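You operate a simulated robot arm through the tools that you are given. There is no shell and no other tool.

The job below is to be done with a simulated robot arm. You get a single attempt, and the scene is never put back.

TASK
Empty the oil bottle into the yellow tin, close it, bin the bottle.
Fine: Squeeze all the wood oil out; the empty oil bottle goes into the grey bin; press the yellow tin lid home. Get no paint, oil, glue, grit or seed on the floor or down a drain. Get no water, oil or wet cloth on cards, labels and cartons. Spill a teaspoon at most; pinch, break and dent nothing; leave nothing switched on.

It is judged by the outcome, as a careful person would: the job done as asked, and still so three seconds after it is handed in. It fails if anything else is knocked over, pushed out of place, dropped, spilled or broken. A push-on lid holds only when it is set on centred and level and pressed home; a screw cap is set on level and turned clockwise until tight. Flat cloth is picked up by pressing the open fingertips on it (5 to 10 N) and closing them slowly along it; thin cloth reads only 2 to 8 mm in the jaws.

THE ROBOT
A 6-joint arm with a two-finger parallel gripper, fixed in place. Base frame: the origin is on the floor under the middle of its stand, x ahead of it, y to its left, z up. Units: cm, rad, N and s.
With the tool pointing down near the work surface it reaches from about 18 to 76 cm from the base axis. Its first joint turns from -2.897 to 2.897 rad. Payload 3.91 kg.
The tool frame sits at the grasp point between the pads (the TCP): z along the fingers, y along the line on which they close. The tips reach 3 cm beyond it. Largest opening 11 cm; finger width 2, thickness 1; the body of the gripper, 4.8 by 11.2 cm, starts 5.5 cm behind the TCP.
Orientation is that of the tool frame in the base frame, as a unit quaternion [w, x, y, z]. With the fingers straight down and closing along the base's y, the tool's x points along the base's -x, its y along +y and its z along -z.

THE INTERFACE
- The arm moves only by the tool servo_tool. Its argument "motion" is a list of rows, each a list of 3 entries, a list of its own where there are three numbers: the shift along the base's x, y, z in cm, then the turn, a rotation vector about the base's x, y, z in rad, then the opening in per cent of the stroke, from 0 (shut) to 100 (fully open). In form: [[[tx, ty, tz], [wx, wy, wz], gripper], ...]. A call has 1 to 20 rows; each row shifts and turns the commanded pose from where the row before left it. Each row takes 0.2 s and may step no farther than 5 cm and 0.15 rad from the row before; otherwise, or with a gripper value out of range, the whole call is refused. A pose out of reach is approached as far as the arm can. The call stops where the force on the tool passes 90 N (or 10 N more than at its start, if that is more) or the arm is blocked; 0.2 s more then pass. Each finger travels about 4.5 cm/s and halts on what it meets, pressing with about 22 N; the grip force reading is that of the motor and also rises with nothing between the fingers. The clock runs only during rows and for 0.2 s after the last one: add rows that do not move to give the fingers time. The reply holds the time, the measured pose of the TCP, the force on the tool along the base axes, the opening and the grip force, in the units named above and with some noise, with the torque about the TCP (base axes, N m) and any sound that the robot's microphone picked up, and new pictures: "show" is both (left out), scene, wrist or none.
- Cameras (640 x 400 px; columns grow to the right, rows downward): "scene" is fixed at [4.94, 50.15, 157.76]; the picture's right is [-0.84, -0.55, 0.00], its down [-0.33, 0.50, -0.80] and it looks along [0.44, -0.67, -0.60] (base axes); focal length 365 px, centre (320, 200). "wrist" rides on the gripper at [7.1, 2.2, -10.7] in the tool frame; the picture's right is [-0.29, 0.96, 0.00], its down [-0.76, -0.23, -0.61] and it looks along [-0.58, -0.18, 0.79] (tool axes); focal length 243 px, centre (320, 200). There is no depth. A picture from a camera that has moved, and an enlarged one, comes with that camera's place and axes in the base frame and with its lens.
- move_column(by): slides the trunk up (or, below 0, down) by that many cm; the arm rides with it, the base frame stays. It gives what a move gives, with no picture.
- close_up(camera, box): a new picture of the part [left, top, right, bottom] of that camera's present view, enlarged. The clock stands still meanwhile.
- close_job(): hands the job in; it is judged then, once.

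Nothing tells you positions but the pictures and the camera data. Unless the task says otherwise, let go and move clear before handing in.

The tools are called after ">>>" as a command line: name --argument value ..., lists and objects as JSON in quotes. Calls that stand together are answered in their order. servo_tool: Moves the arm, as the interface text tells. Its arguments: {"type":"object","properties":{"motion":{"type":"array","items":{"type":"array"}},"show":{"type":"string","enum":["both","scene","wrist","none"]}},"required":["motion"]} The other tools are called the same way: move_column (by) moves the trunk up or down; close_up (camera, box) takes an enlarged picture of a part of a camera's view; close_job () hands the job in.

At the start:

```text
clock: 0.0
position: [25.98, -30.08, 121.16]
tool_rot: [0.0, 0.0, 1.0, 0.0]
ft_force: [-0.1, 0.0, 0.5]
torque: [0.02, -0.03, 0.01]
gripper_width: 10.97
finger_force: 0.0
trunk travel left (down, up): [-50.0, 9.0]
```

scene: 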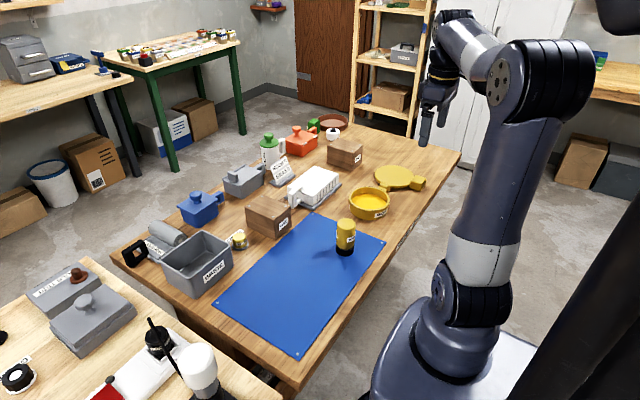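
wrist: 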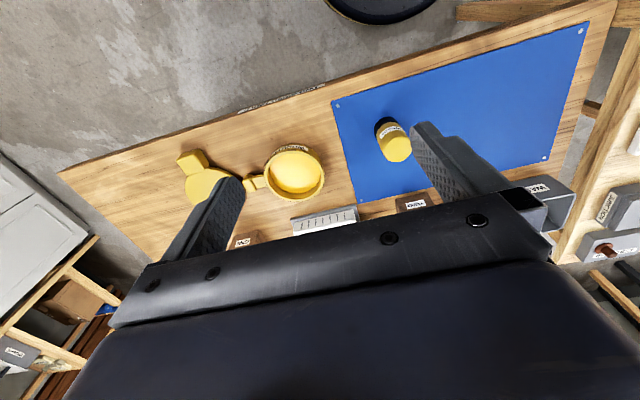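

I see a workbench with a blue mat, a yellow-and-black bottle on the mat, a yellow tin with its lid beside it, and a grey bin labelled waste. I'll enlarge parts of the view before moving anything.

>>> close_up --camera "scene" --box '[300, 150, 460, 250]'

>>> close_up --camera "scene" --box '[110, 180, 310, 305]'

>>> close_up --camera "wrist" --box '[160, 90, 440, 265]'

>>> close_up --camera "scene" --box '[220, 100, 380, 200]'

```text
4.00 times, centred on (380, 200) of scene
camera zoom: at [4.94, 50.15, 157.76], right [-0.84, -0.55, 0.0], down [-0.33, 0.5, -0.8], along [0.44, -0.67, -0.6], focal length 1460 px, centre (80, 200)
```

zoom: 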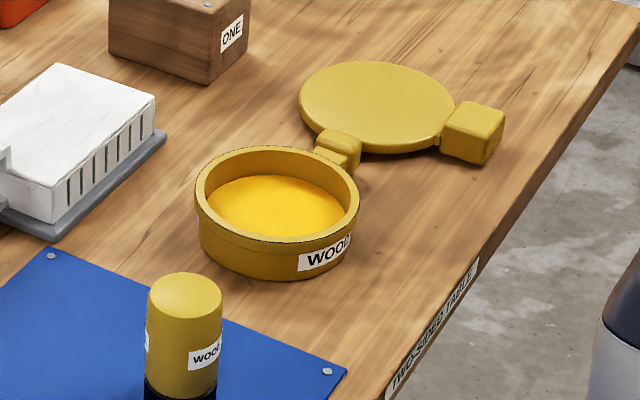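

```text
3.20 times, centred on (210, 242) of scene
camera zoom: at [4.94, 50.15, 157.76], right [-0.84, -0.55, 0.0], down [-0.33, 0.5, -0.8], along [0.44, -0.67, -0.6], focal length 1168 px, centre (672, 64)
```

zoom: 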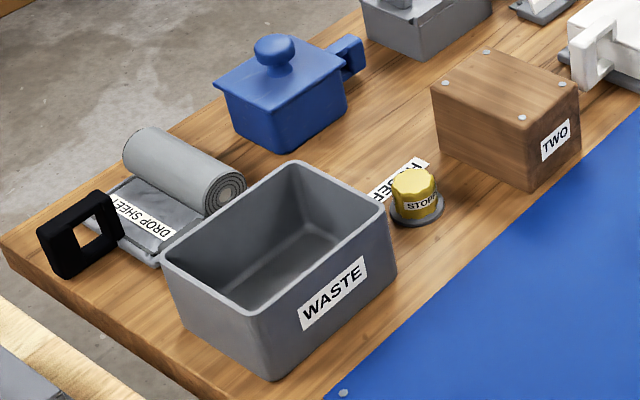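

```text
2.29 times, centred on (300, 178) of wrist
camera zoom: at [18.96, -27.91, 131.74], right [0.29, 0.96, 0.0], down [0.76, -0.23, 0.61], along [0.58, -0.18, -0.79], focal length 555 px, centre (366, 251)
```

zoom: 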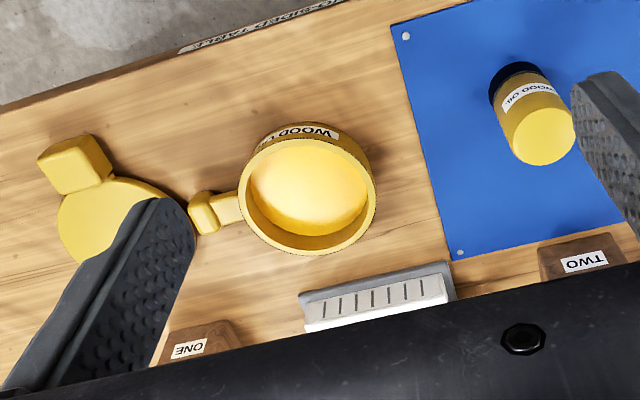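

```text
4.00 times, centred on (300, 150) of scene
camera zoom: at [4.94, 50.15, 157.76], right [-0.84, -0.55, 0.0], down [-0.33, 0.5, -0.8], along [0.44, -0.67, -0.6], focal length 1460 px, centre (400, 400)
```

zoom: 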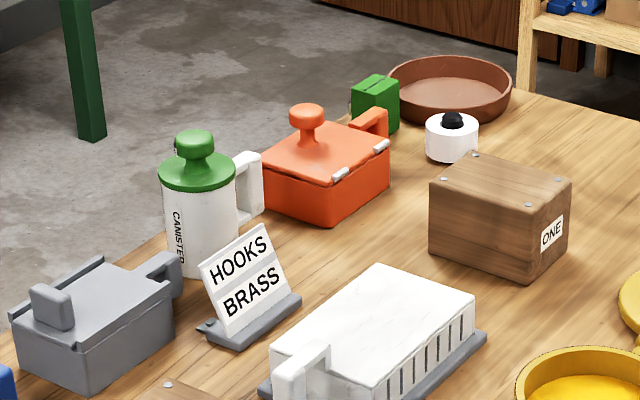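

I'm enlarging the bottle, the lid and the small yellow thing by the bin to find out how each is built.

>>> close_up --camera "scene" --box '[320, 210, 384, 262]'

>>> close_up --camera "scene" --box '[220, 220, 268, 258]'

>>> close_up --camera "scene" --box '[340, 155, 436, 225]'

>>> close_up --camera "wrist" --box '[350, 90, 446, 180]'

>>> close_up --camera "wrist" --box '[160, 130, 340, 242]'

>>> close_up --camera "scene" --box '[140, 190, 300, 310]'

```text
7.69 times, centred on (352, 236) of scene
camera zoom: at [4.94, 50.15, 157.76], right [-0.84, -0.55, 0.0], down [-0.33, 0.5, -0.8], along [0.44, -0.67, -0.6], focal length 2807 px, centre (74, -77)
```

zoom: 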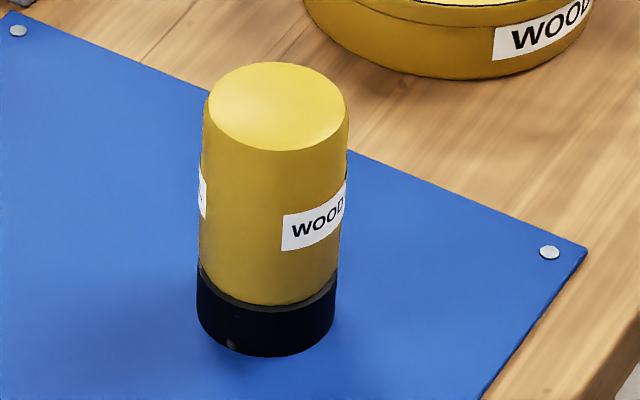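

```text
10.53 times, centred on (244, 239) of scene
camera zoom: at [4.94, 50.15, 157.76], right [-0.84, -0.55, 0.0], down [-0.33, 0.5, -0.8], along [0.44, -0.67, -0.6], focal length 3841 px, centre (1120, -210)
```

zoom: 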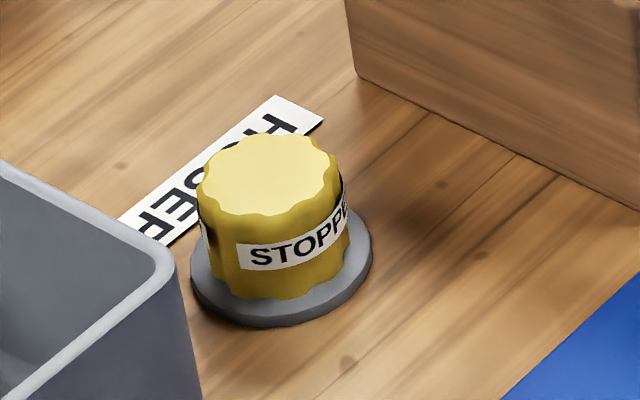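

```text
5.71 times, centred on (388, 190) of scene
camera zoom: at [4.94, 50.15, 157.76], right [-0.84, -0.55, 0.0], down [-0.33, 0.5, -0.8], along [0.44, -0.67, -0.6], focal length 2085 px, centre (-69, 257)
```

zoom: 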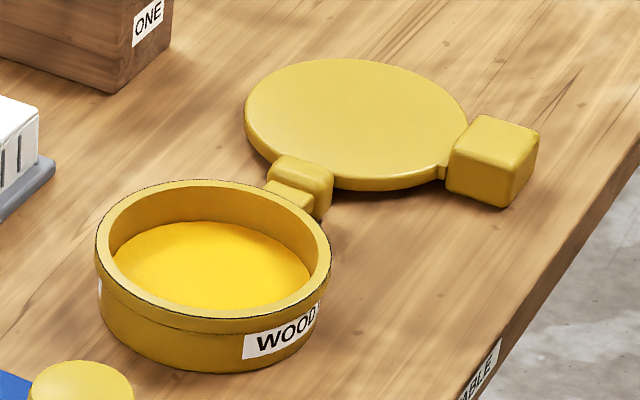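

```text
4.44 times, centred on (398, 135) of wrist
camera zoom: at [18.96, -27.91, 131.74], right [0.29, 0.96, 0.0], down [0.76, -0.23, 0.61], along [0.58, -0.18, -0.79], focal length 1078 px, centre (-27, 489)
```

zoom: 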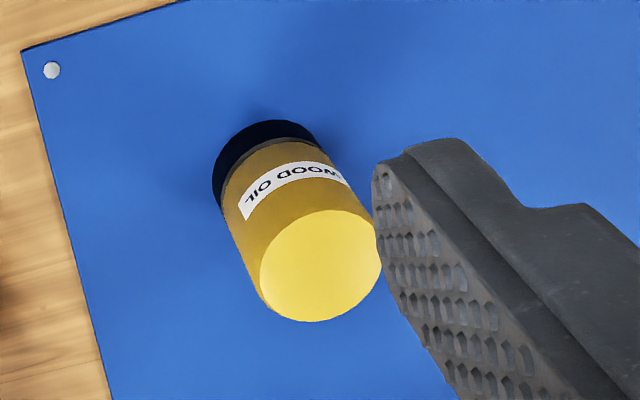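

```text
3.56 times, centred on (250, 186) of wrist
camera zoom: at [18.96, -27.91, 131.74], right [0.29, 0.96, 0.0], down [0.76, -0.23, 0.61], along [0.58, -0.18, -0.79], focal length 863 px, centre (569, 250)
```

zoom: 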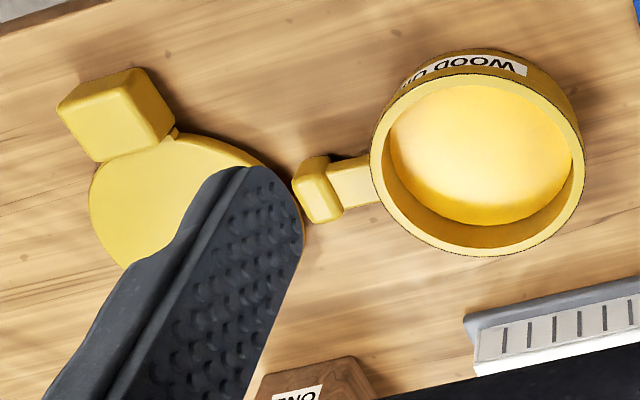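

```text
3.33 times, centred on (220, 250) of scene
camera zoom: at [4.94, 50.15, 157.76], right [-0.84, -0.55, 0.0], down [-0.33, 0.5, -0.8], along [0.44, -0.67, -0.6], focal length 1216 px, centre (653, 33)
```

zoom: 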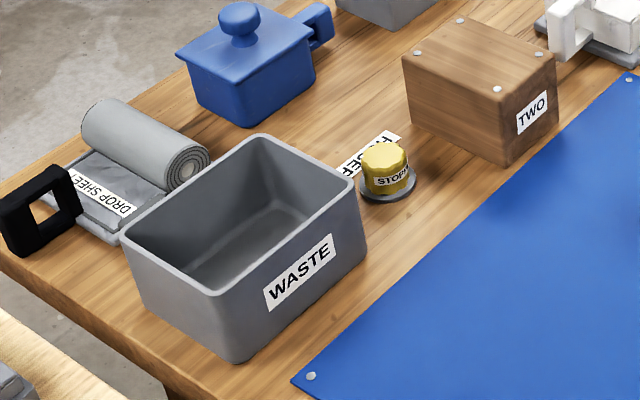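

The bottle stands upside down on a black cap, at about (42, -20) with its base near z 79. The tin is at about (45.6, -42.5) with its rim near z 84, the lid's handle block is near (36, -64), and the bin is near (70, 11). I'm bringing the wrist camera closer to the bottle.

>>> servo_tool --motion '[[[1, 2.5, -3], [0, 0, 0], 100], [[1, 2.5, -3], [0, 0, 0], 100], [[1, 2.5, -3], [0, 0, 0], 100], [[1, 2.5, -3], [0, 0, 0], 100], [[0, 0, -2], [0, 0, 0], 100], [[0, 0, 0], [0, 0, 0], 100]]' --show "both"

>>> close_up --camera "wrist" --box '[240, 60, 400, 160]'

```text
clock: 1.4
position: [29.92, -20.16, 107.15]
tool_rot: [0.0, 0.001, 1.0, 0.0]
ft_force: [0.0, 0.4, 0.8]
torque: [0.04, -0.01, 0.02]
gripper_width: 11.02
finger_force: 0.0
trunk travel left (down, up): [-50.0, 9.0]
camera wrist: at [22.8, -17.95, 117.82], right [0.29, 0.96, 0.0], down [0.76, -0.23, 0.61], along [0.58, -0.18, -0.79], focal length 243 px, centre (320, 200)
```

scene: 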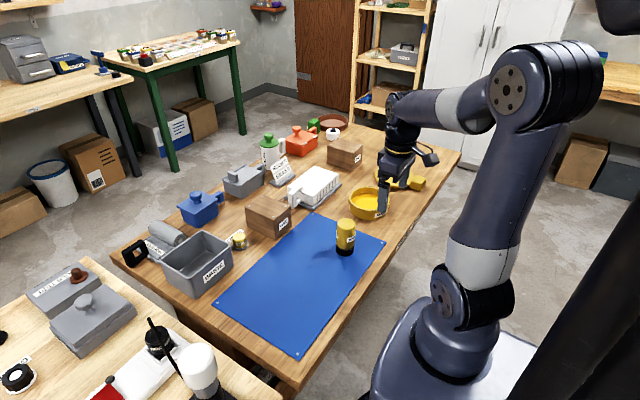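
wrist: 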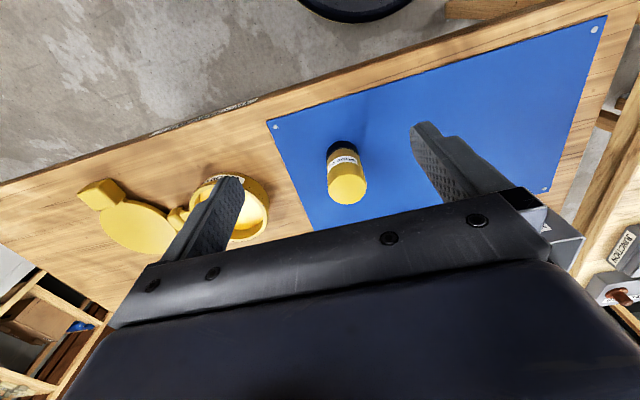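

```text
4.00 times, centred on (320, 110) of wrist
camera zoom: at [22.8, -17.95, 117.82], right [0.29, 0.96, 0.0], down [0.76, -0.23, 0.61], along [0.58, -0.18, -0.79], focal length 970 px, centre (320, 560)
```

zoom: 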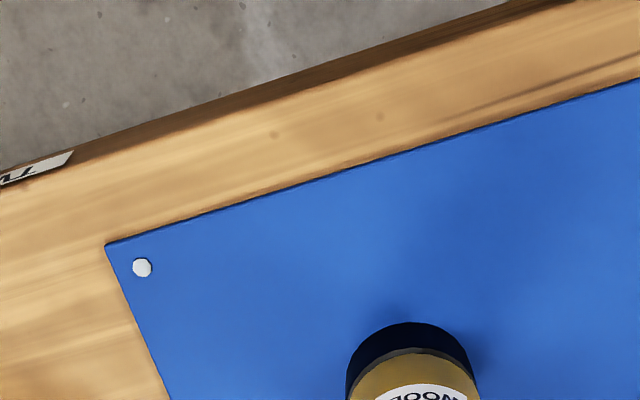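

The bottle axis works out at about (42.1, -20.1) with its top near z 90.4. Nothing has been touched yet. I'm moving above it with the fingers open to check centring before going down.

>>> servo_tool --motion '[[[3.05, 0, -1], [0, 0, 0], 100], [[3.05, 0, -1], [0, 0, 0], 100], [[3.05, 0, -1], [0, 0, 0], 100], [[3.05, 0, -1], [0, 0, 0], 100], [[0, 0, -3], [0, 0, 0], 100], [[0, 0, -3], [0, 0, 0], 100], [[0, 0, 0], [0, 0, 0], 100]]' --show "both"

>>> close_up --camera "wrist" --box '[200, 60, 480, 235]'

>>> close_up --camera "scene" --box '[300, 180, 420, 270]'

```text
clock: 3.0
position: [42.19, -20.16, 97.25]
tool_rot: [0.001, 0.0, 1.0, 0.0]
ft_force: [0.1, 0.1, -0.6]
torque: [-0.01, 0.02, -0.02]
gripper_width: 10.99
finger_force: 0.0
trunk travel left (down, up): [-50.0, 9.0]
camera wrist: at [35.2, -17.92, 107.86], right [0.29, 0.96, 0.0], down [0.76, -0.23, 0.61], along [0.58, -0.18, -0.79], focal length 243 px, centre (320, 200)
```

scene: 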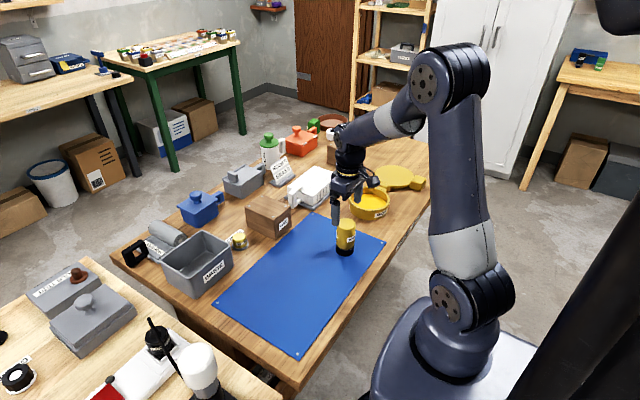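
wrist: 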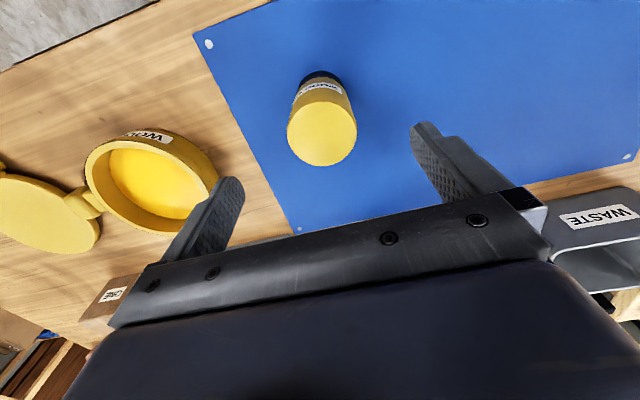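

```text
2.29 times, centred on (340, 148) of wrist
camera zoom: at [35.2, -17.92, 107.86], right [0.29, 0.96, 0.0], down [0.76, -0.23, 0.61], along [0.58, -0.18, -0.79], focal length 555 px, centre (274, 320)
```

zoom: 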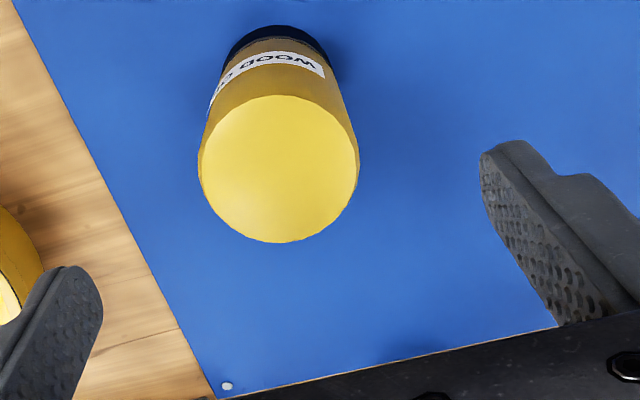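

```text
4.44 times, centred on (360, 225) of scene
camera zoom: at [4.94, 50.15, 157.76], right [-0.84, -0.55, 0.0], down [-0.33, 0.5, -0.8], along [0.44, -0.67, -0.6], focal length 1622 px, centre (142, 89)
```

zoom: 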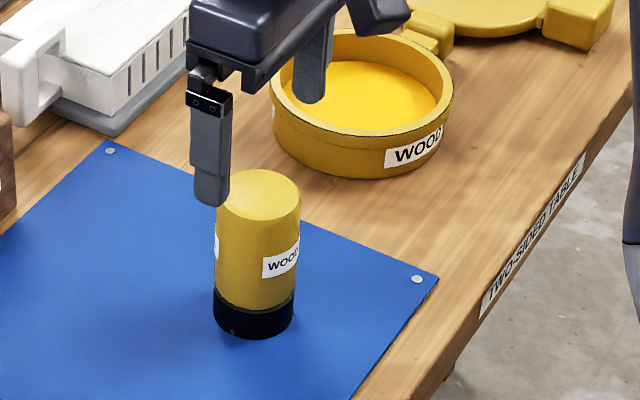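

The bottle top is centred at about (42.05, -20.0) and is 5.3 cm across, so I'm nearly centred. I'm lowering around it with the fingers open.

>>> servo_tool --motion '[[[-0.1, 0.15, -2.5], [0, 0, 0], 100], [[0, 0, -2.5], [0, 0, 0], 100], [[0, 0, -2.5], [0, 0, 0], 100], [[0, 0, -2.0], [0, 0, 0], 100], [[0, 0, -1.0], [0, 0, 0], 100], [[0, 0, 0], [0, 0, 0], 100]]' --show "both"

>>> close_up --camera "scene" --box '[310, 180, 406, 260]'

>>> close_up --camera "wrist" --box '[200, 60, 480, 235]'

```text
clock: 4.4
position: [42.15, -19.93, 86.58]
tool_rot: [0.0, 0.0, 1.0, 0.0]
ft_force: [-0.2, 0.7, 0.5]
torque: [0.01, -0.04, 0.07]
gripper_width: 11.01
finger_force: 0.0
trunk travel left (down, up): [-50.0, 9.0]
camera wrist: at [35.15, -17.7, 97.22], right [0.29, 0.96, 0.0], down [0.76, -0.23, 0.61], along [0.58, -0.18, -0.79], focal length 243 px, centre (320, 200)
```

scene: 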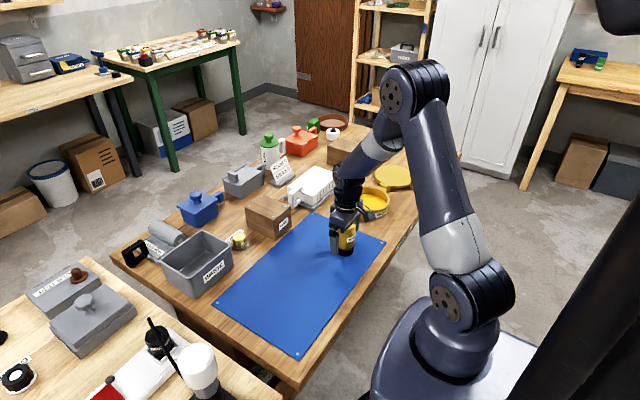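
wrist: 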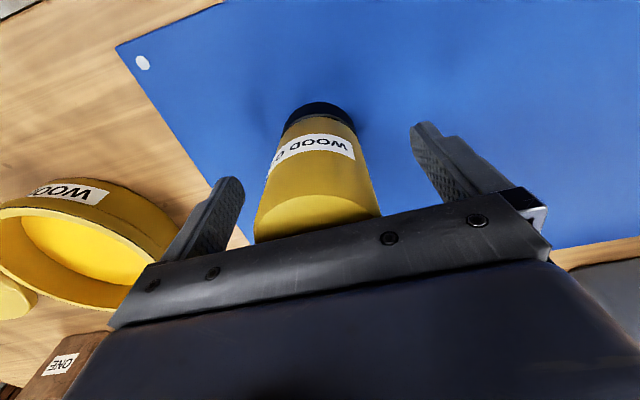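

```text
5.00 times, centred on (358, 220) of scene
camera zoom: at [4.94, 50.15, 157.76], right [-0.84, -0.55, 0.0], down [-0.33, 0.5, -0.8], along [0.44, -0.67, -0.6], focal length 1824 px, centre (130, 100)
```

zoom: 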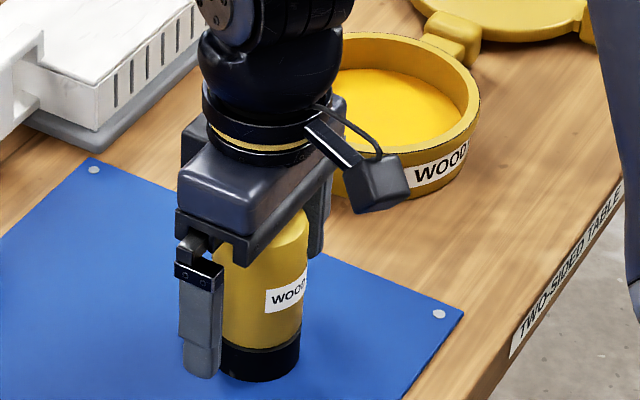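

```text
2.29 times, centred on (340, 148) of wrist
camera zoom: at [35.15, -17.7, 97.22], right [0.29, 0.96, 0.0], down [0.76, -0.23, 0.61], along [0.58, -0.18, -0.79], focal length 555 px, centre (274, 320)
```

zoom: 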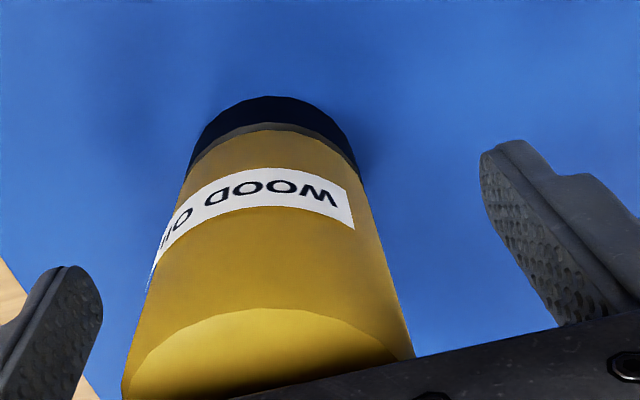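

The fingers straddle the body at mid height, clear of the cap. I'm closing to just above the bottle's width first, then I'll creep in and watch the grip force.

>>> servo_tool --motion '[[[0, 0, 0], [0, 0, 0], 85], [[0, 0, 0], [0, 0, 0], 70], [[0, 0, 0], [0, 0, 0], 58], [[0, 0, 0], [0, 0, 0], 53], [[0, 0, 0], [0, 0, 0], 51], [[0, 0, 0], [0, 0, 0], 51], [[0, 0, 0], [0, 0, 0], 51]]' --show "wrist"

>>> servo_tool --motion '[[[0, 0, 0], [0, 0, 0], 50], [[0, 0, 0], [0, 0, 0], 49.5], [[0, 0, 0], [0, 0, 0], 49.5]]' --show "none"

>>> servo_tool --motion '[[[0, 0, 0], [0, 0, 0], 49], [[0, 0, 0], [0, 0, 0], 48.5], [[0, 0, 0], [0, 0, 0], 48.5]]' --show "wrist"

```text
clock: 6.0
position: [42.21, -19.92, 86.56]
tool_rot: [-0.001, -0.001, 1.0, 0.0]
ft_force: [-0.3, -0.1, -0.8]
torque: [0.03, 0.02, 0.01]
gripper_width: 5.63
finger_force: 0.1
trunk travel left (down, up): [-50.0, 9.0]
camera wrist: at [35.15, -17.7, 97.24], right [0.29, 0.96, 0.0], down [0.76, -0.23, 0.61], along [0.58, -0.18, -0.79], focal length 243 px, centre (320, 200)
```

wrist: 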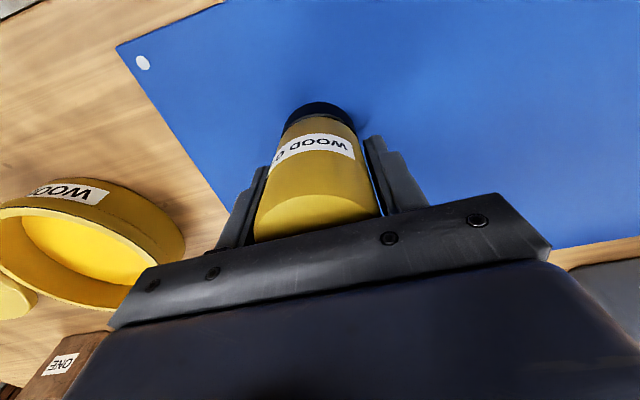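

```text
clock: 6.8
position: [42.28, -19.97, 86.65]
tool_rot: [0.0, 0.001, 1.0, -0.001]
ft_force: [0.2, 0.5, 0.6]
torque: [0.04, 0.0, 0.0]
gripper_width: 5.44
finger_force: 0.1
trunk travel left (down, up): [-50.0, 9.0]
```

```text
clock: 7.6
position: [42.19, -19.83, 86.58]
tool_rot: [0.0, 0.0, 1.0, 0.0]
ft_force: [0.3, -1.6, 0.8]
torque: [-0.01, 0.01, 0.02]
gripper_width: 5.4
finger_force: 0.8
trunk travel left (down, up): [-50.0, 9.0]
camera wrist: at [35.15, -17.71, 97.25], right [0.29, 0.96, 0.0], down [0.76, -0.23, 0.61], along [0.58, -0.18, -0.79], focal length 243 px, centre (320, 200)
```

wrist: 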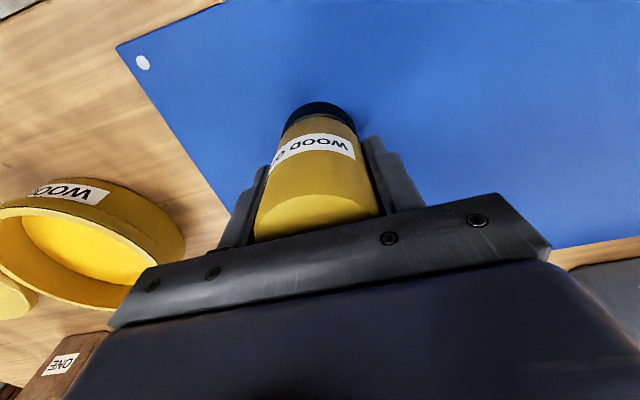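

The first light contact came at about 5.4 cm. I'm closing in half-per-cent steps to find a holding grip that doesn't squeeze.

>>> servo_tool --motion '[[[0, -0.05, 0], [0, 0, 0], 48], [[0, 0, 0], [0, 0, 0], 48], [[0, 0, 0], [0, 0, 0], 48]]' --show "none"

>>> servo_tool --motion '[[[0, 0, 0], [0, 0, 0], 47.5], [[0, 0, 0], [0, 0, 0], 47.5], [[0, 0, 0], [0, 0, 0], 47.5]]' --show "none"

```text
clock: 8.4
position: [42.19, -20.11, 86.66]
tool_rot: [0.0, 0.0, 1.0, -0.001]
ft_force: [0.1, 0.0, 0.0]
torque: [0.05, -0.03, 0.02]
gripper_width: 5.39
finger_force: 4.2
trunk travel left (down, up): [-50.0, 9.0]
```

```text
clock: 9.2
position: [42.16, -20.06, 86.7]
tool_rot: [0.0, 0.0, 1.0, 0.0]
ft_force: [0.1, -0.6, -0.2]
torque: [0.01, 0.0, 0.05]
gripper_width: 5.34
finger_force: 18.7
trunk travel left (down, up): [-50.0, 9.0]
```

The grip jumped to about 19 N, which is more than I want over the mat. I'm backing off slightly and checking for any oil around the cap.

>>> servo_tool --motion '[[[0, 0, 0], [0, 0, 0], 47.9], [[0, 0, 0], [0, 0, 0], 47.9]]' --show "none"

>>> close_up --camera "scene" --box '[320, 210, 384, 262]'

>>> close_up --camera "wrist" --box '[240, 60, 400, 160]'

```text
clock: 9.8
position: [42.16, -20.11, 86.73]
tool_rot: [0.0, -0.001, 1.0, 0.001]
ft_force: [-0.2, 0.9, -0.2]
torque: [-0.02, 0.0, -0.03]
gripper_width: 5.34
finger_force: 18.1
trunk travel left (down, up): [-50.0, 9.0]
```

```text
7.69 times, centred on (352, 236) of scene
camera zoom: at [4.94, 50.15, 157.76], right [-0.84, -0.55, 0.0], down [-0.33, 0.5, -0.8], along [0.44, -0.67, -0.6], focal length 2807 px, centre (74, -77)
```

zoom: 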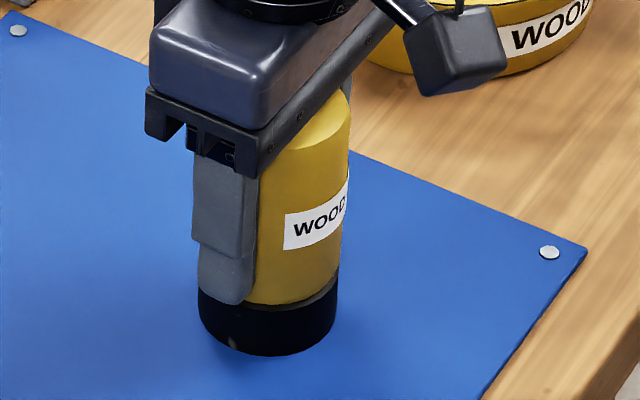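

```text
4.00 times, centred on (320, 110) of wrist
camera zoom: at [35.12, -17.8, 97.27], right [0.29, 0.96, 0.0], down [0.76, -0.23, 0.61], along [0.58, -0.18, -0.79], focal length 970 px, centre (320, 560)
```

zoom: 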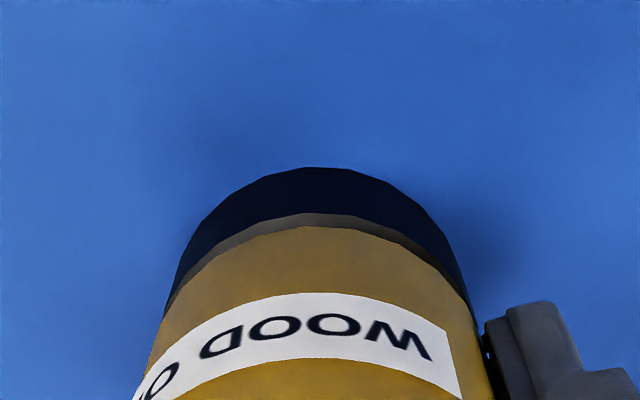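

No oil shows on the mat, but the grip still reads 18 N, so I'm easing off a little more.

>>> servo_tool --motion '[[[0, 0, 0], [0, 0, 0], 48.3], [[0, 0, 0], [0, 0, 0], 48.3]]' --show "none"

```text
clock: 10.4
position: [42.19, -19.93, 86.59]
tool_rot: [0.0, -0.001, 1.0, 0.0]
ft_force: [1.0, -0.8, -0.1]
torque: [-0.02, 0.04, 0.02]
gripper_width: 5.38
finger_force: 1.3
trunk travel left (down, up): [-50.0, 9.0]
```

>>> servo_tool --motion '[[[0, 0, 0], [0, 0, 0], 48.0], [[0, 0, 0], [0, 0, 0], 48.0], [[0, 0, 0], [0, 0, 0], 48.0]]' --show "none"

>>> servo_tool --motion '[[[0, 0, 0], [0, 0, 0], 48.0], [[0, 0, 0], [0, 0, 0], 48.0]]' --show "none"

```text
clock: 11.2
position: [42.2, -19.97, 86.57]
tool_rot: [-0.001, 0.0, 1.0, 0.0]
ft_force: [0.3, 0.7, 0.8]
torque: [-0.01, 0.0, 0.0]
gripper_width: 5.4
finger_force: 0.9
trunk travel left (down, up): [-50.0, 9.0]
```

```text
clock: 11.8
position: [42.16, -20.03, 86.58]
tool_rot: [0.0, 0.0, 1.0, -0.001]
ft_force: [0.5, 0.6, 0.0]
torque: [0.03, -0.01, -0.01]
gripper_width: 5.36
finger_force: 0.3
trunk travel left (down, up): [-50.0, 9.0]
```

>>> servo_tool --motion '[[[0, 0, 0], [0, 0, 0], 47.8], [[0, 0, 0], [0, 0, 0], 47.8], [[0, 0, 0], [0, 0, 0], 47.8]]' --show "none"

>>> servo_tool --motion '[[[0, 0, 0], [0, 0, 0], 47.8], [[0, 0, 0], [0, 0, 0], 47.8]]' --show "none"

```text
clock: 12.6
position: [42.16, -20.02, 86.52]
tool_rot: [-0.001, 0.0, 1.0, 0.0]
ft_force: [-0.3, 0.9, -0.2]
torque: [-0.01, 0.01, -0.04]
gripper_width: 5.36
finger_force: 12.8
trunk travel left (down, up): [-50.0, 9.0]
```

```text
clock: 13.2
position: [42.07, -19.95, 86.58]
tool_rot: [0.0, 0.001, 1.0, 0.0]
ft_force: [-0.4, -0.2, -0.1]
torque: [-0.05, 0.05, 0.0]
gripper_width: 5.34
finger_force: 12.7
trunk travel left (down, up): [-50.0, 9.0]
```

>>> servo_tool --motion '[[[0, 0, 0], [0, 0, 0], 48.0], [[0, 0, 0], [0, 0, 0], 47.9], [[0, 0, 0], [0, 0, 0], 47.9], [[0, 0, 0], [0, 0, 0], 47.9]]' --show "none"

```text
clock: 14.2
position: [42.12, -20.03, 86.63]
tool_rot: [0.0, 0.0, 1.0, 0.001]
ft_force: [0.2, 0.8, 0.7]
torque: [0.05, 0.05, -0.01]
gripper_width: 5.32
finger_force: 13.6
trunk travel left (down, up): [-50.0, 9.0]
```

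>>> servo_tool --motion '[[[0, 0, 0], [0, 0, 0], 48.1], [[0, 0, 0], [0, 0, 0], 48.1], [[0, 0, 0], [0, 0, 0], 48.1]]' --show "none"

```text
clock: 15.0
position: [42.2, -19.99, 86.69]
tool_rot: [0.0, 0.001, 1.0, 0.0]
ft_force: [0.6, -0.2, -0.3]
torque: [-0.02, 0.02, -0.01]
gripper_width: 5.34
finger_force: 13.4
trunk travel left (down, up): [-50.0, 9.0]
```

>>> servo_tool --motion '[[[0, 0, 0], [0, 0, 0], 48.2], [[0, 0, 0], [0, 0, 0], 48.2], [[0, 0, 0], [0, 0, 0], 48.2]]' --show "none"

```text
clock: 15.8
position: [42.21, -20.0, 86.53]
tool_rot: [-0.001, 0.0, 1.0, 0.001]
ft_force: [0.1, 0.2, 0.5]
torque: [0.0, 0.03, -0.02]
gripper_width: 5.34
finger_force: 14.1
trunk travel left (down, up): [-50.0, 9.0]
```

The grip sits at about 14 N with no sound and no visible oil. I'm lifting slightly over the mat to read the weight and look for drips.

>>> servo_tool --motion '[[[0, 0, 0.5], [0, 0, 0], 48.2], [[0, 0, 1.0], [0, 0, 0], 48.2], [[0, 0, 1.0], [0, 0, 0], 48.2]]' --show "scene"

>>> close_up --camera "scene" --box '[320, 200, 384, 262]'

>>> close_up --camera "wrist" --box '[240, 60, 400, 160]'

```text
clock: 16.6
position: [42.2, -19.93, 89.05]
tool_rot: [0.0, 0.0, 1.0, 0.0]
ft_force: [1.2, 0.3, -0.8]
torque: [0.05, -0.01, -0.01]
gripper_width: 5.34
finger_force: 13.6
trunk travel left (down, up): [-50.0, 9.0]
```

scene: 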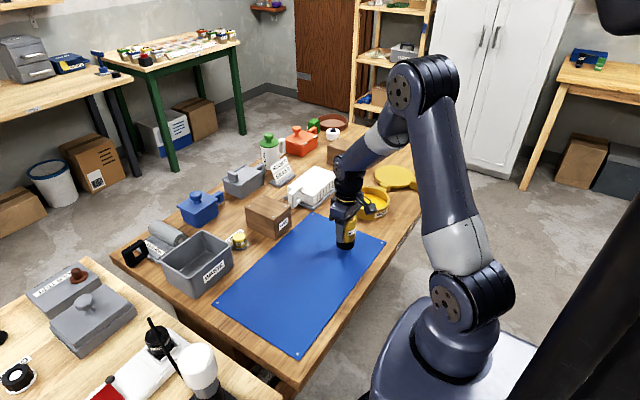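

```text
6.45 times, centred on (352, 231) of scene
camera zoom: at [4.94, 50.15, 157.76], right [-0.84, -0.55, 0.0], down [-0.33, 0.5, -0.8], along [0.44, -0.67, -0.6], focal length 2354 px, centre (114, 0)
```

zoom: 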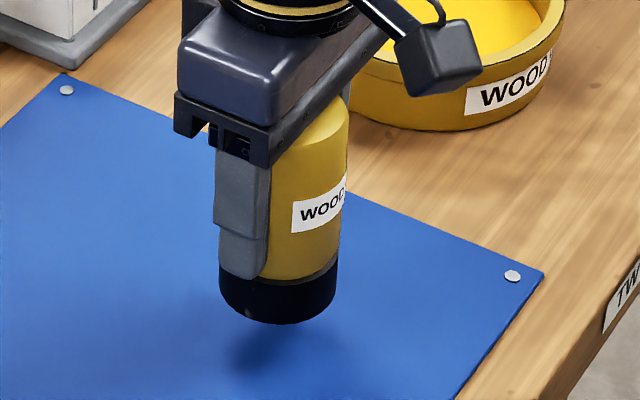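

```text
4.00 times, centred on (320, 110) of wrist
camera zoom: at [35.12, -17.77, 99.76], right [0.29, 0.96, 0.0], down [0.76, -0.23, 0.61], along [0.58, -0.18, -0.79], focal length 970 px, centre (320, 560)
```

zoom: 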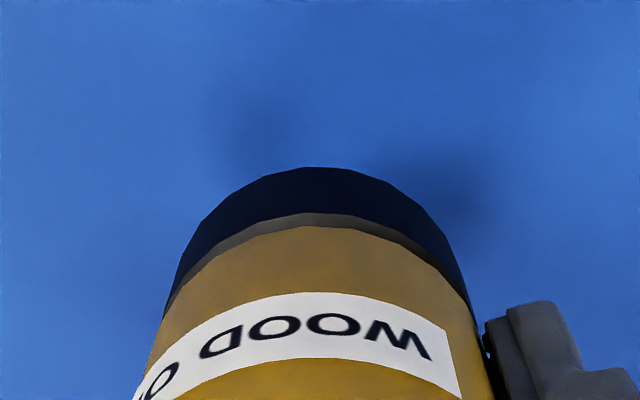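

The bottle lifted cleanly and nothing dripped. I'm looking more closely at the black cap and the small light mark on it before carrying it over.

>>> close_up --camera "scene" --box '[332, 234, 364, 254]'

>>> close_up --camera "scene" --box '[350, 175, 410, 225]'

```text
16.00 times, centred on (348, 244) of scene
camera zoom: at [4.94, 50.15, 157.76], right [-0.84, -0.55, 0.0], down [-0.33, 0.5, -0.8], along [0.44, -0.67, -0.6], focal length 5838 px, centre (-128, -504)
```

zoom: 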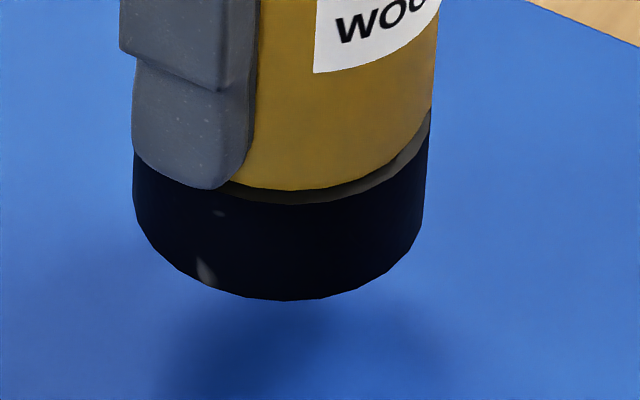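

```text
8.00 times, centred on (380, 200) of scene
camera zoom: at [4.94, 50.15, 157.76], right [-0.84, -0.55, 0.0], down [-0.33, 0.5, -0.8], along [0.44, -0.67, -0.6], focal length 2919 px, centre (-160, 200)
```

zoom: 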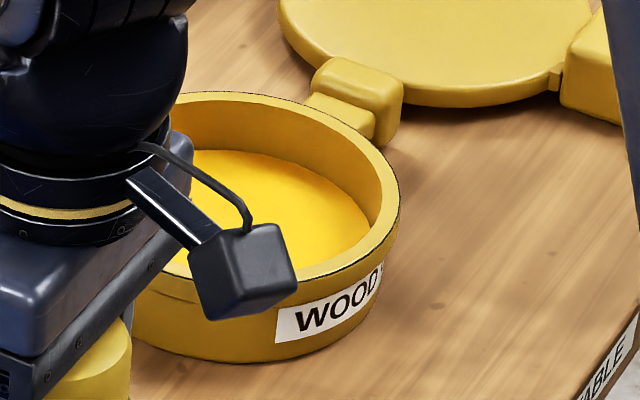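

The mark was only a reflection. The bottle holds steady with no leak, so I'm raising it and carrying it over the tin at about (45.6, -42.4).

>>> servo_tool --motion '[[[0, 0, 3], [0, 0, 0], 48.2], [[0, 0, 3], [0, 0, 0], 48.2], [[0.57, -3.75, 0], [0, 0, 0], 48.2], [[0.57, -3.75, 0], [0, 0, 0], 48.2], [[0.57, -3.75, 0], [0, 0, 0], 48.2], [[0.57, -3.75, 0], [0, 0, 0], 48.2], [[0.57, -3.75, 0], [0, 0, 0], 48.2], [[0.57, -3.75, 0], [0, 0, 0], 48.2], [[0, 0, 0], [0, 0, 0], 48.2]]' --show "both"

>>> close_up --camera "scene" --box '[320, 150, 416, 225]'

>>> close_up --camera "wrist" --box '[180, 50, 460, 225]'

```text
clock: 18.6
position: [45.49, -42.58, 95.17]
tool_rot: [-0.001, -0.001, 1.0, 0.0]
ft_force: [-0.9, -0.4, -0.7]
torque: [-0.02, -0.02, 0.01]
gripper_width: 5.36
finger_force: 13.3
trunk travel left (down, up): [-50.0, 9.0]
camera wrist: at [38.46, -40.38, 105.86], right [0.29, 0.96, 0.0], down [0.76, -0.23, 0.61], along [0.58, -0.18, -0.79], focal length 243 px, centre (320, 200)
```

scene: 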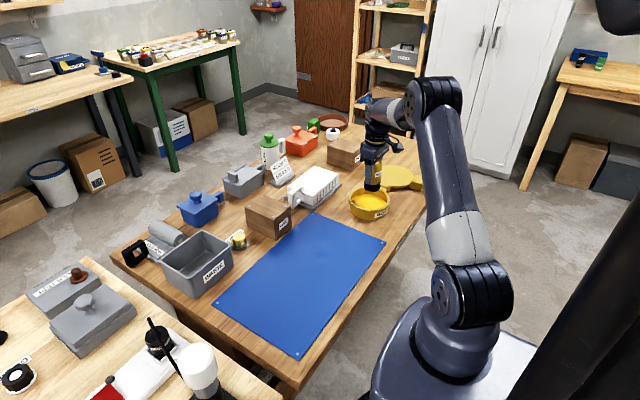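
wrist: 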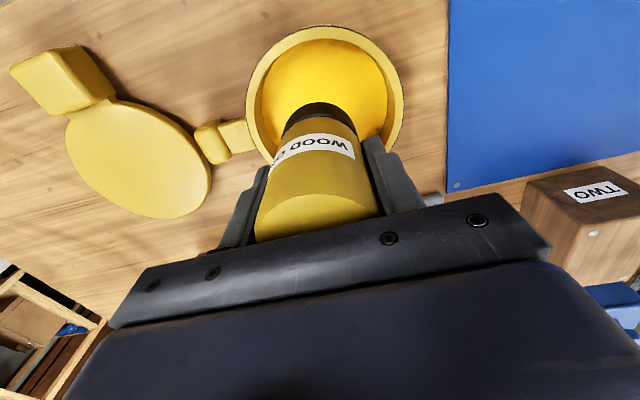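

```text
5.33 times, centred on (368, 188) of scene
camera zoom: at [4.94, 50.15, 157.76], right [-0.84, -0.55, 0.0], down [-0.33, 0.5, -0.8], along [0.44, -0.67, -0.6], focal length 1946 px, centre (64, 267)
```

zoom: 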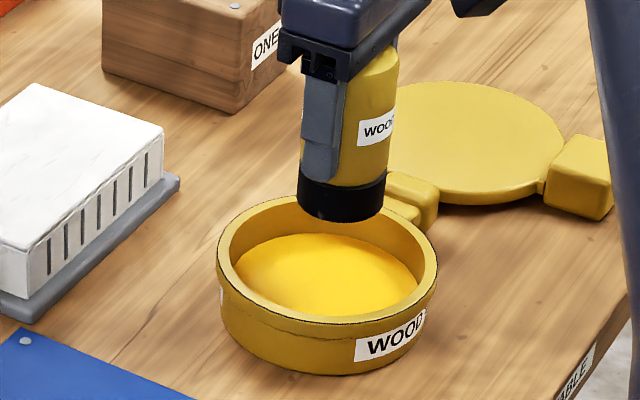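

```text
2.29 times, centred on (320, 138) of wrist
camera zoom: at [38.46, -40.38, 105.86], right [0.29, 0.96, 0.0], down [0.76, -0.23, 0.61], along [0.58, -0.18, -0.79], focal length 555 px, centre (320, 343)
```

zoom: 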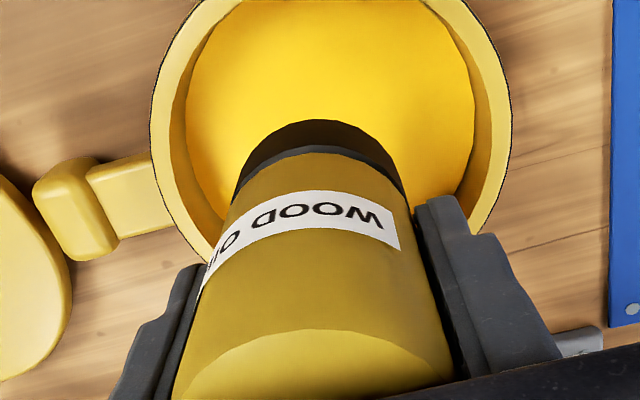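

The bottle is over the tin. The tin's centre now reads about (46.0, -42.2), so I'm nudging to centre and lowering until the cap is just above the rim.

>>> servo_tool --motion '[[[0.25, 0.15, 0], [0, 0, 0], 48.2], [[0.25, 0.15, -1.0], [0, 0, 0], 48.2], [[0, 0, -1.0], [0, 0, 0], 48.2], [[0, 0, -1.0], [0, 0, 0], 48.2], [[0, 0, 0], [0, 0, 0], 48.2]]' --show "none"

>>> close_up --camera "scene" --box '[320, 150, 416, 225]'

>>> close_up --camera "wrist" --box '[180, 0, 460, 175]'

```text
clock: 19.8
position: [46.12, -42.25, 92.16]
tool_rot: [0.0, 0.0, 1.0, 0.0]
ft_force: [0.4, -0.1, -0.7]
torque: [-0.03, -0.04, -0.03]
gripper_width: 5.34
finger_force: 13.6
trunk travel left (down, up): [-50.0, 9.0]
```

```text
5.33 times, centred on (368, 188) of scene
camera zoom: at [4.94, 50.15, 157.76], right [-0.84, -0.55, 0.0], down [-0.33, 0.5, -0.8], along [0.44, -0.67, -0.6], focal length 1946 px, centre (64, 267)
```

zoom: 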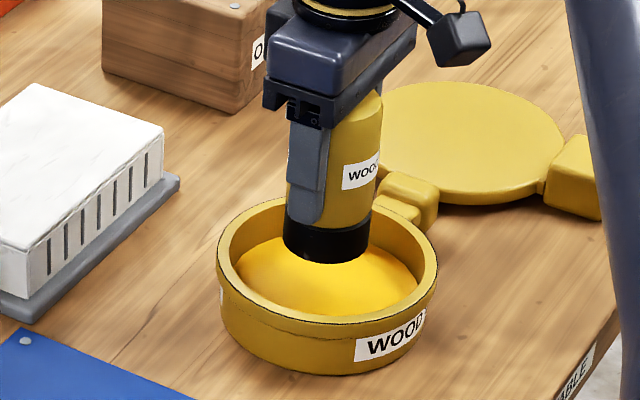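

```text
2.29 times, centred on (320, 88) of wrist
camera zoom: at [39.03, -40.07, 102.72], right [0.29, 0.96, 0.0], down [0.76, -0.23, 0.61], along [0.58, -0.18, -0.79], focal length 555 px, centre (320, 457)
```

zoom: 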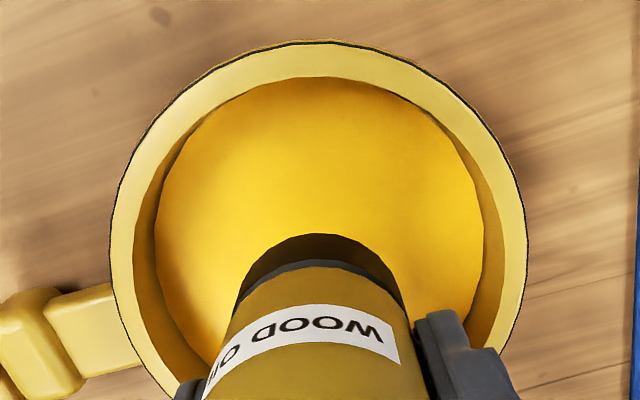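

The bottle is centred over the tin with the cap just above the rim. I'm starting to squeeze slowly and watching the force, weight and sound.

>>> servo_tool --motion '[[[0, 0, 0], [0, 0, 0], 47], [[0, 0, 0], [0, 0, 0], 46], [[0, 0, 0], [0, 0, 0], 45], [[0, 0, 0], [0, 0, 0], 44], [[0, 0, 0], [0, 0, 0], 43], [[0, 0, 0], [0, 0, 0], 42]]' --show "both"

>>> close_up --camera "scene" --box '[320, 150, 416, 225]'

```text
clock: 21.2
position: [46.04, -42.14, 92.05]
tool_rot: [0.0, 0.0, 1.0, 0.0]
ft_force: [0.5, 0.1, 0.4]
torque: [0.01, 0.0, -0.04]
gripper_width: 5.3
finger_force: 22.2
trunk travel left (down, up): [-50.0, 9.0]
camera wrist: at [39.02, -40.07, 102.73], right [0.29, 0.96, 0.0], down [0.76, -0.23, 0.61], along [0.58, -0.18, -0.79], focal length 243 px, centre (320, 200)
```

scene: 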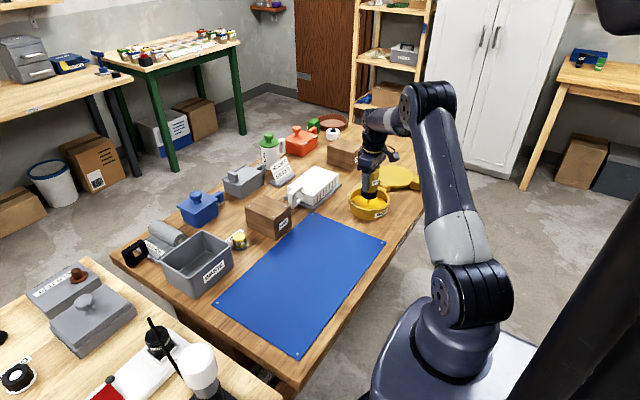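
wrist: 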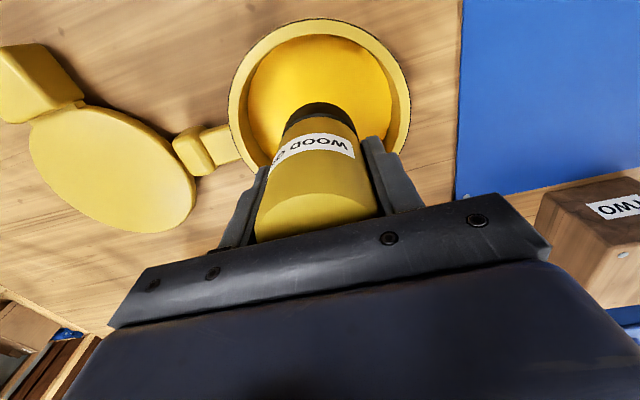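

```text
5.33 times, centred on (368, 188) of scene
camera zoom: at [4.94, 50.15, 157.76], right [-0.84, -0.55, 0.0], down [-0.33, 0.5, -0.8], along [0.44, -0.67, -0.6], focal length 1946 px, centre (64, 267)
```

zoom: 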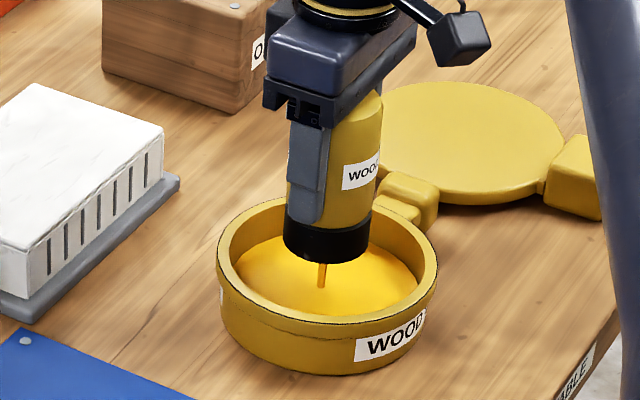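

A stream is coming out of the cap into the tin at 22 N. I'm holding the squeeze.

>>> servo_tool --motion '[[[0, 0, 0], [0, 0, 0], 42], [[0, 0, 0], [0, 0, 0], 42], [[0, 0, 0], [0, 0, 0], 42], [[0, 0, 0], [0, 0, 0], 42], [[0, 0, 0], [0, 0, 0], 42], [[0, 0, 0], [0, 0, 0], 42], [[0, 0, 0], [0, 0, 0], 42], [[0, 0, 0], [0, 0, 0], 42], [[0, 0, 0], [0, 0, 0], 42], [[0, 0, 0], [0, 0, 0], 42], [[0, 0, 0], [0, 0, 0], 42], [[0, 0, 0], [0, 0, 0], 42], [[0, 0, 0], [0, 0, 0], 42], [[0, 0, 0], [0, 0, 0], 42], [[0, 0, 0], [0, 0, 0], 42]]' --show "none"

>>> close_up --camera "scene" --box '[320, 150, 416, 225]'

>>> close_up --camera "wrist" --box '[180, 0, 460, 175]'

```text
clock: 24.4
position: [46.12, -42.27, 92.13]
tool_rot: [0.0, 0.0, 1.0, 0.0]
ft_force: [0.3, 0.5, -1.2]
torque: [-0.01, 0.02, -0.03]
gripper_width: 5.29
finger_force: 22.3
trunk travel left (down, up): [-50.0, 9.0]
```

```text
5.33 times, centred on (368, 188) of scene
camera zoom: at [4.94, 50.15, 157.76], right [-0.84, -0.55, 0.0], down [-0.33, 0.5, -0.8], along [0.44, -0.67, -0.6], focal length 1946 px, centre (64, 267)
```

zoom: 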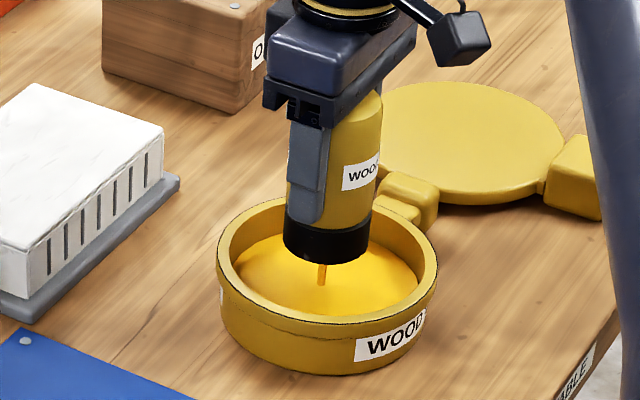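

```text
2.29 times, centred on (320, 88) of wrist
camera zoom: at [39.02, -40.07, 102.74], right [0.29, 0.96, 0.0], down [0.76, -0.23, 0.61], along [0.58, -0.18, -0.79], focal length 555 px, centre (320, 457)
```

zoom: 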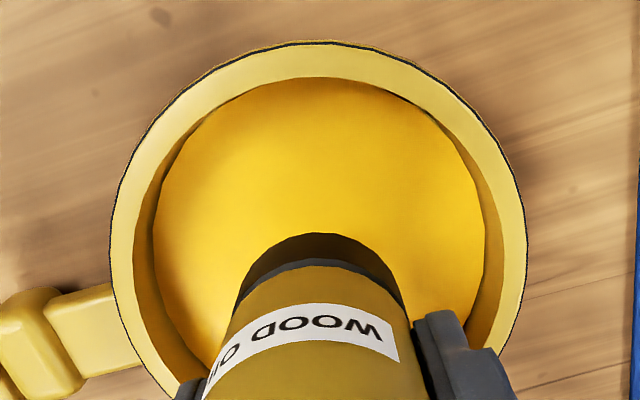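

The stream is still running and the level is rising slowly. I keep holding.

>>> servo_tool --motion '[[[0, 0, 0], [0, 0, 0], 42], [[0, 0, 0], [0, 0, 0], 42], [[0, 0, 0], [0, 0, 0], 42], [[0, 0, 0], [0, 0, 0], 42], [[0, 0, 0], [0, 0, 0], 42], [[0, 0, 0], [0, 0, 0], 42], [[0, 0, 0], [0, 0, 0], 42], [[0, 0, 0], [0, 0, 0], 42], [[0, 0, 0], [0, 0, 0], 42], [[0, 0, 0], [0, 0, 0], 42], [[0, 0, 0], [0, 0, 0], 42], [[0, 0, 0], [0, 0, 0], 42], [[0, 0, 0], [0, 0, 0], 42], [[0, 0, 0], [0, 0, 0], 42], [[0, 0, 0], [0, 0, 0], 42], [[0, 0, 0], [0, 0, 0], 42], [[0, 0, 0], [0, 0, 0], 42], [[0, 0, 0], [0, 0, 0], 42], [[0, 0, 0], [0, 0, 0], 42], [[0, 0, 0], [0, 0, 0], 42]]' --show "none"

>>> close_up --camera "scene" --box '[336, 170, 400, 220]'

>>> close_up --camera "wrist" --box '[180, 0, 460, 175]'

```text
clock: 28.6
position: [46.02, -42.3, 92.2]
tool_rot: [0.0, 0.0, 1.0, 0.0]
ft_force: [1.0, -0.3, -0.8]
torque: [0.0, -0.01, -0.02]
gripper_width: 5.28
finger_force: 21.7
trunk travel left (down, up): [-50.0, 9.0]
```

```text
8.00 times, centred on (368, 195) of scene
camera zoom: at [4.94, 50.15, 157.76], right [-0.84, -0.55, 0.0], down [-0.33, 0.5, -0.8], along [0.44, -0.67, -0.6], focal length 2919 px, centre (-64, 240)
```

zoom: 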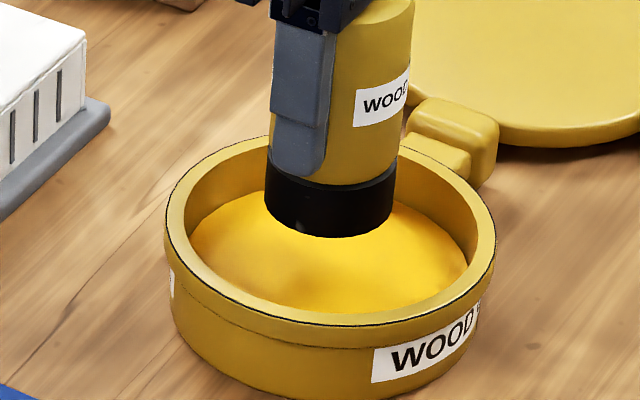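

```text
2.29 times, centred on (320, 88) of wrist
camera zoom: at [39.02, -40.07, 102.74], right [0.29, 0.96, 0.0], down [0.76, -0.23, 0.61], along [0.58, -0.18, -0.79], focal length 555 px, centre (320, 457)
```

zoom: 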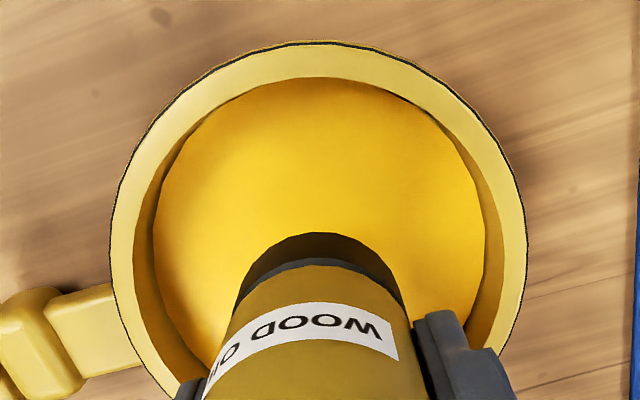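

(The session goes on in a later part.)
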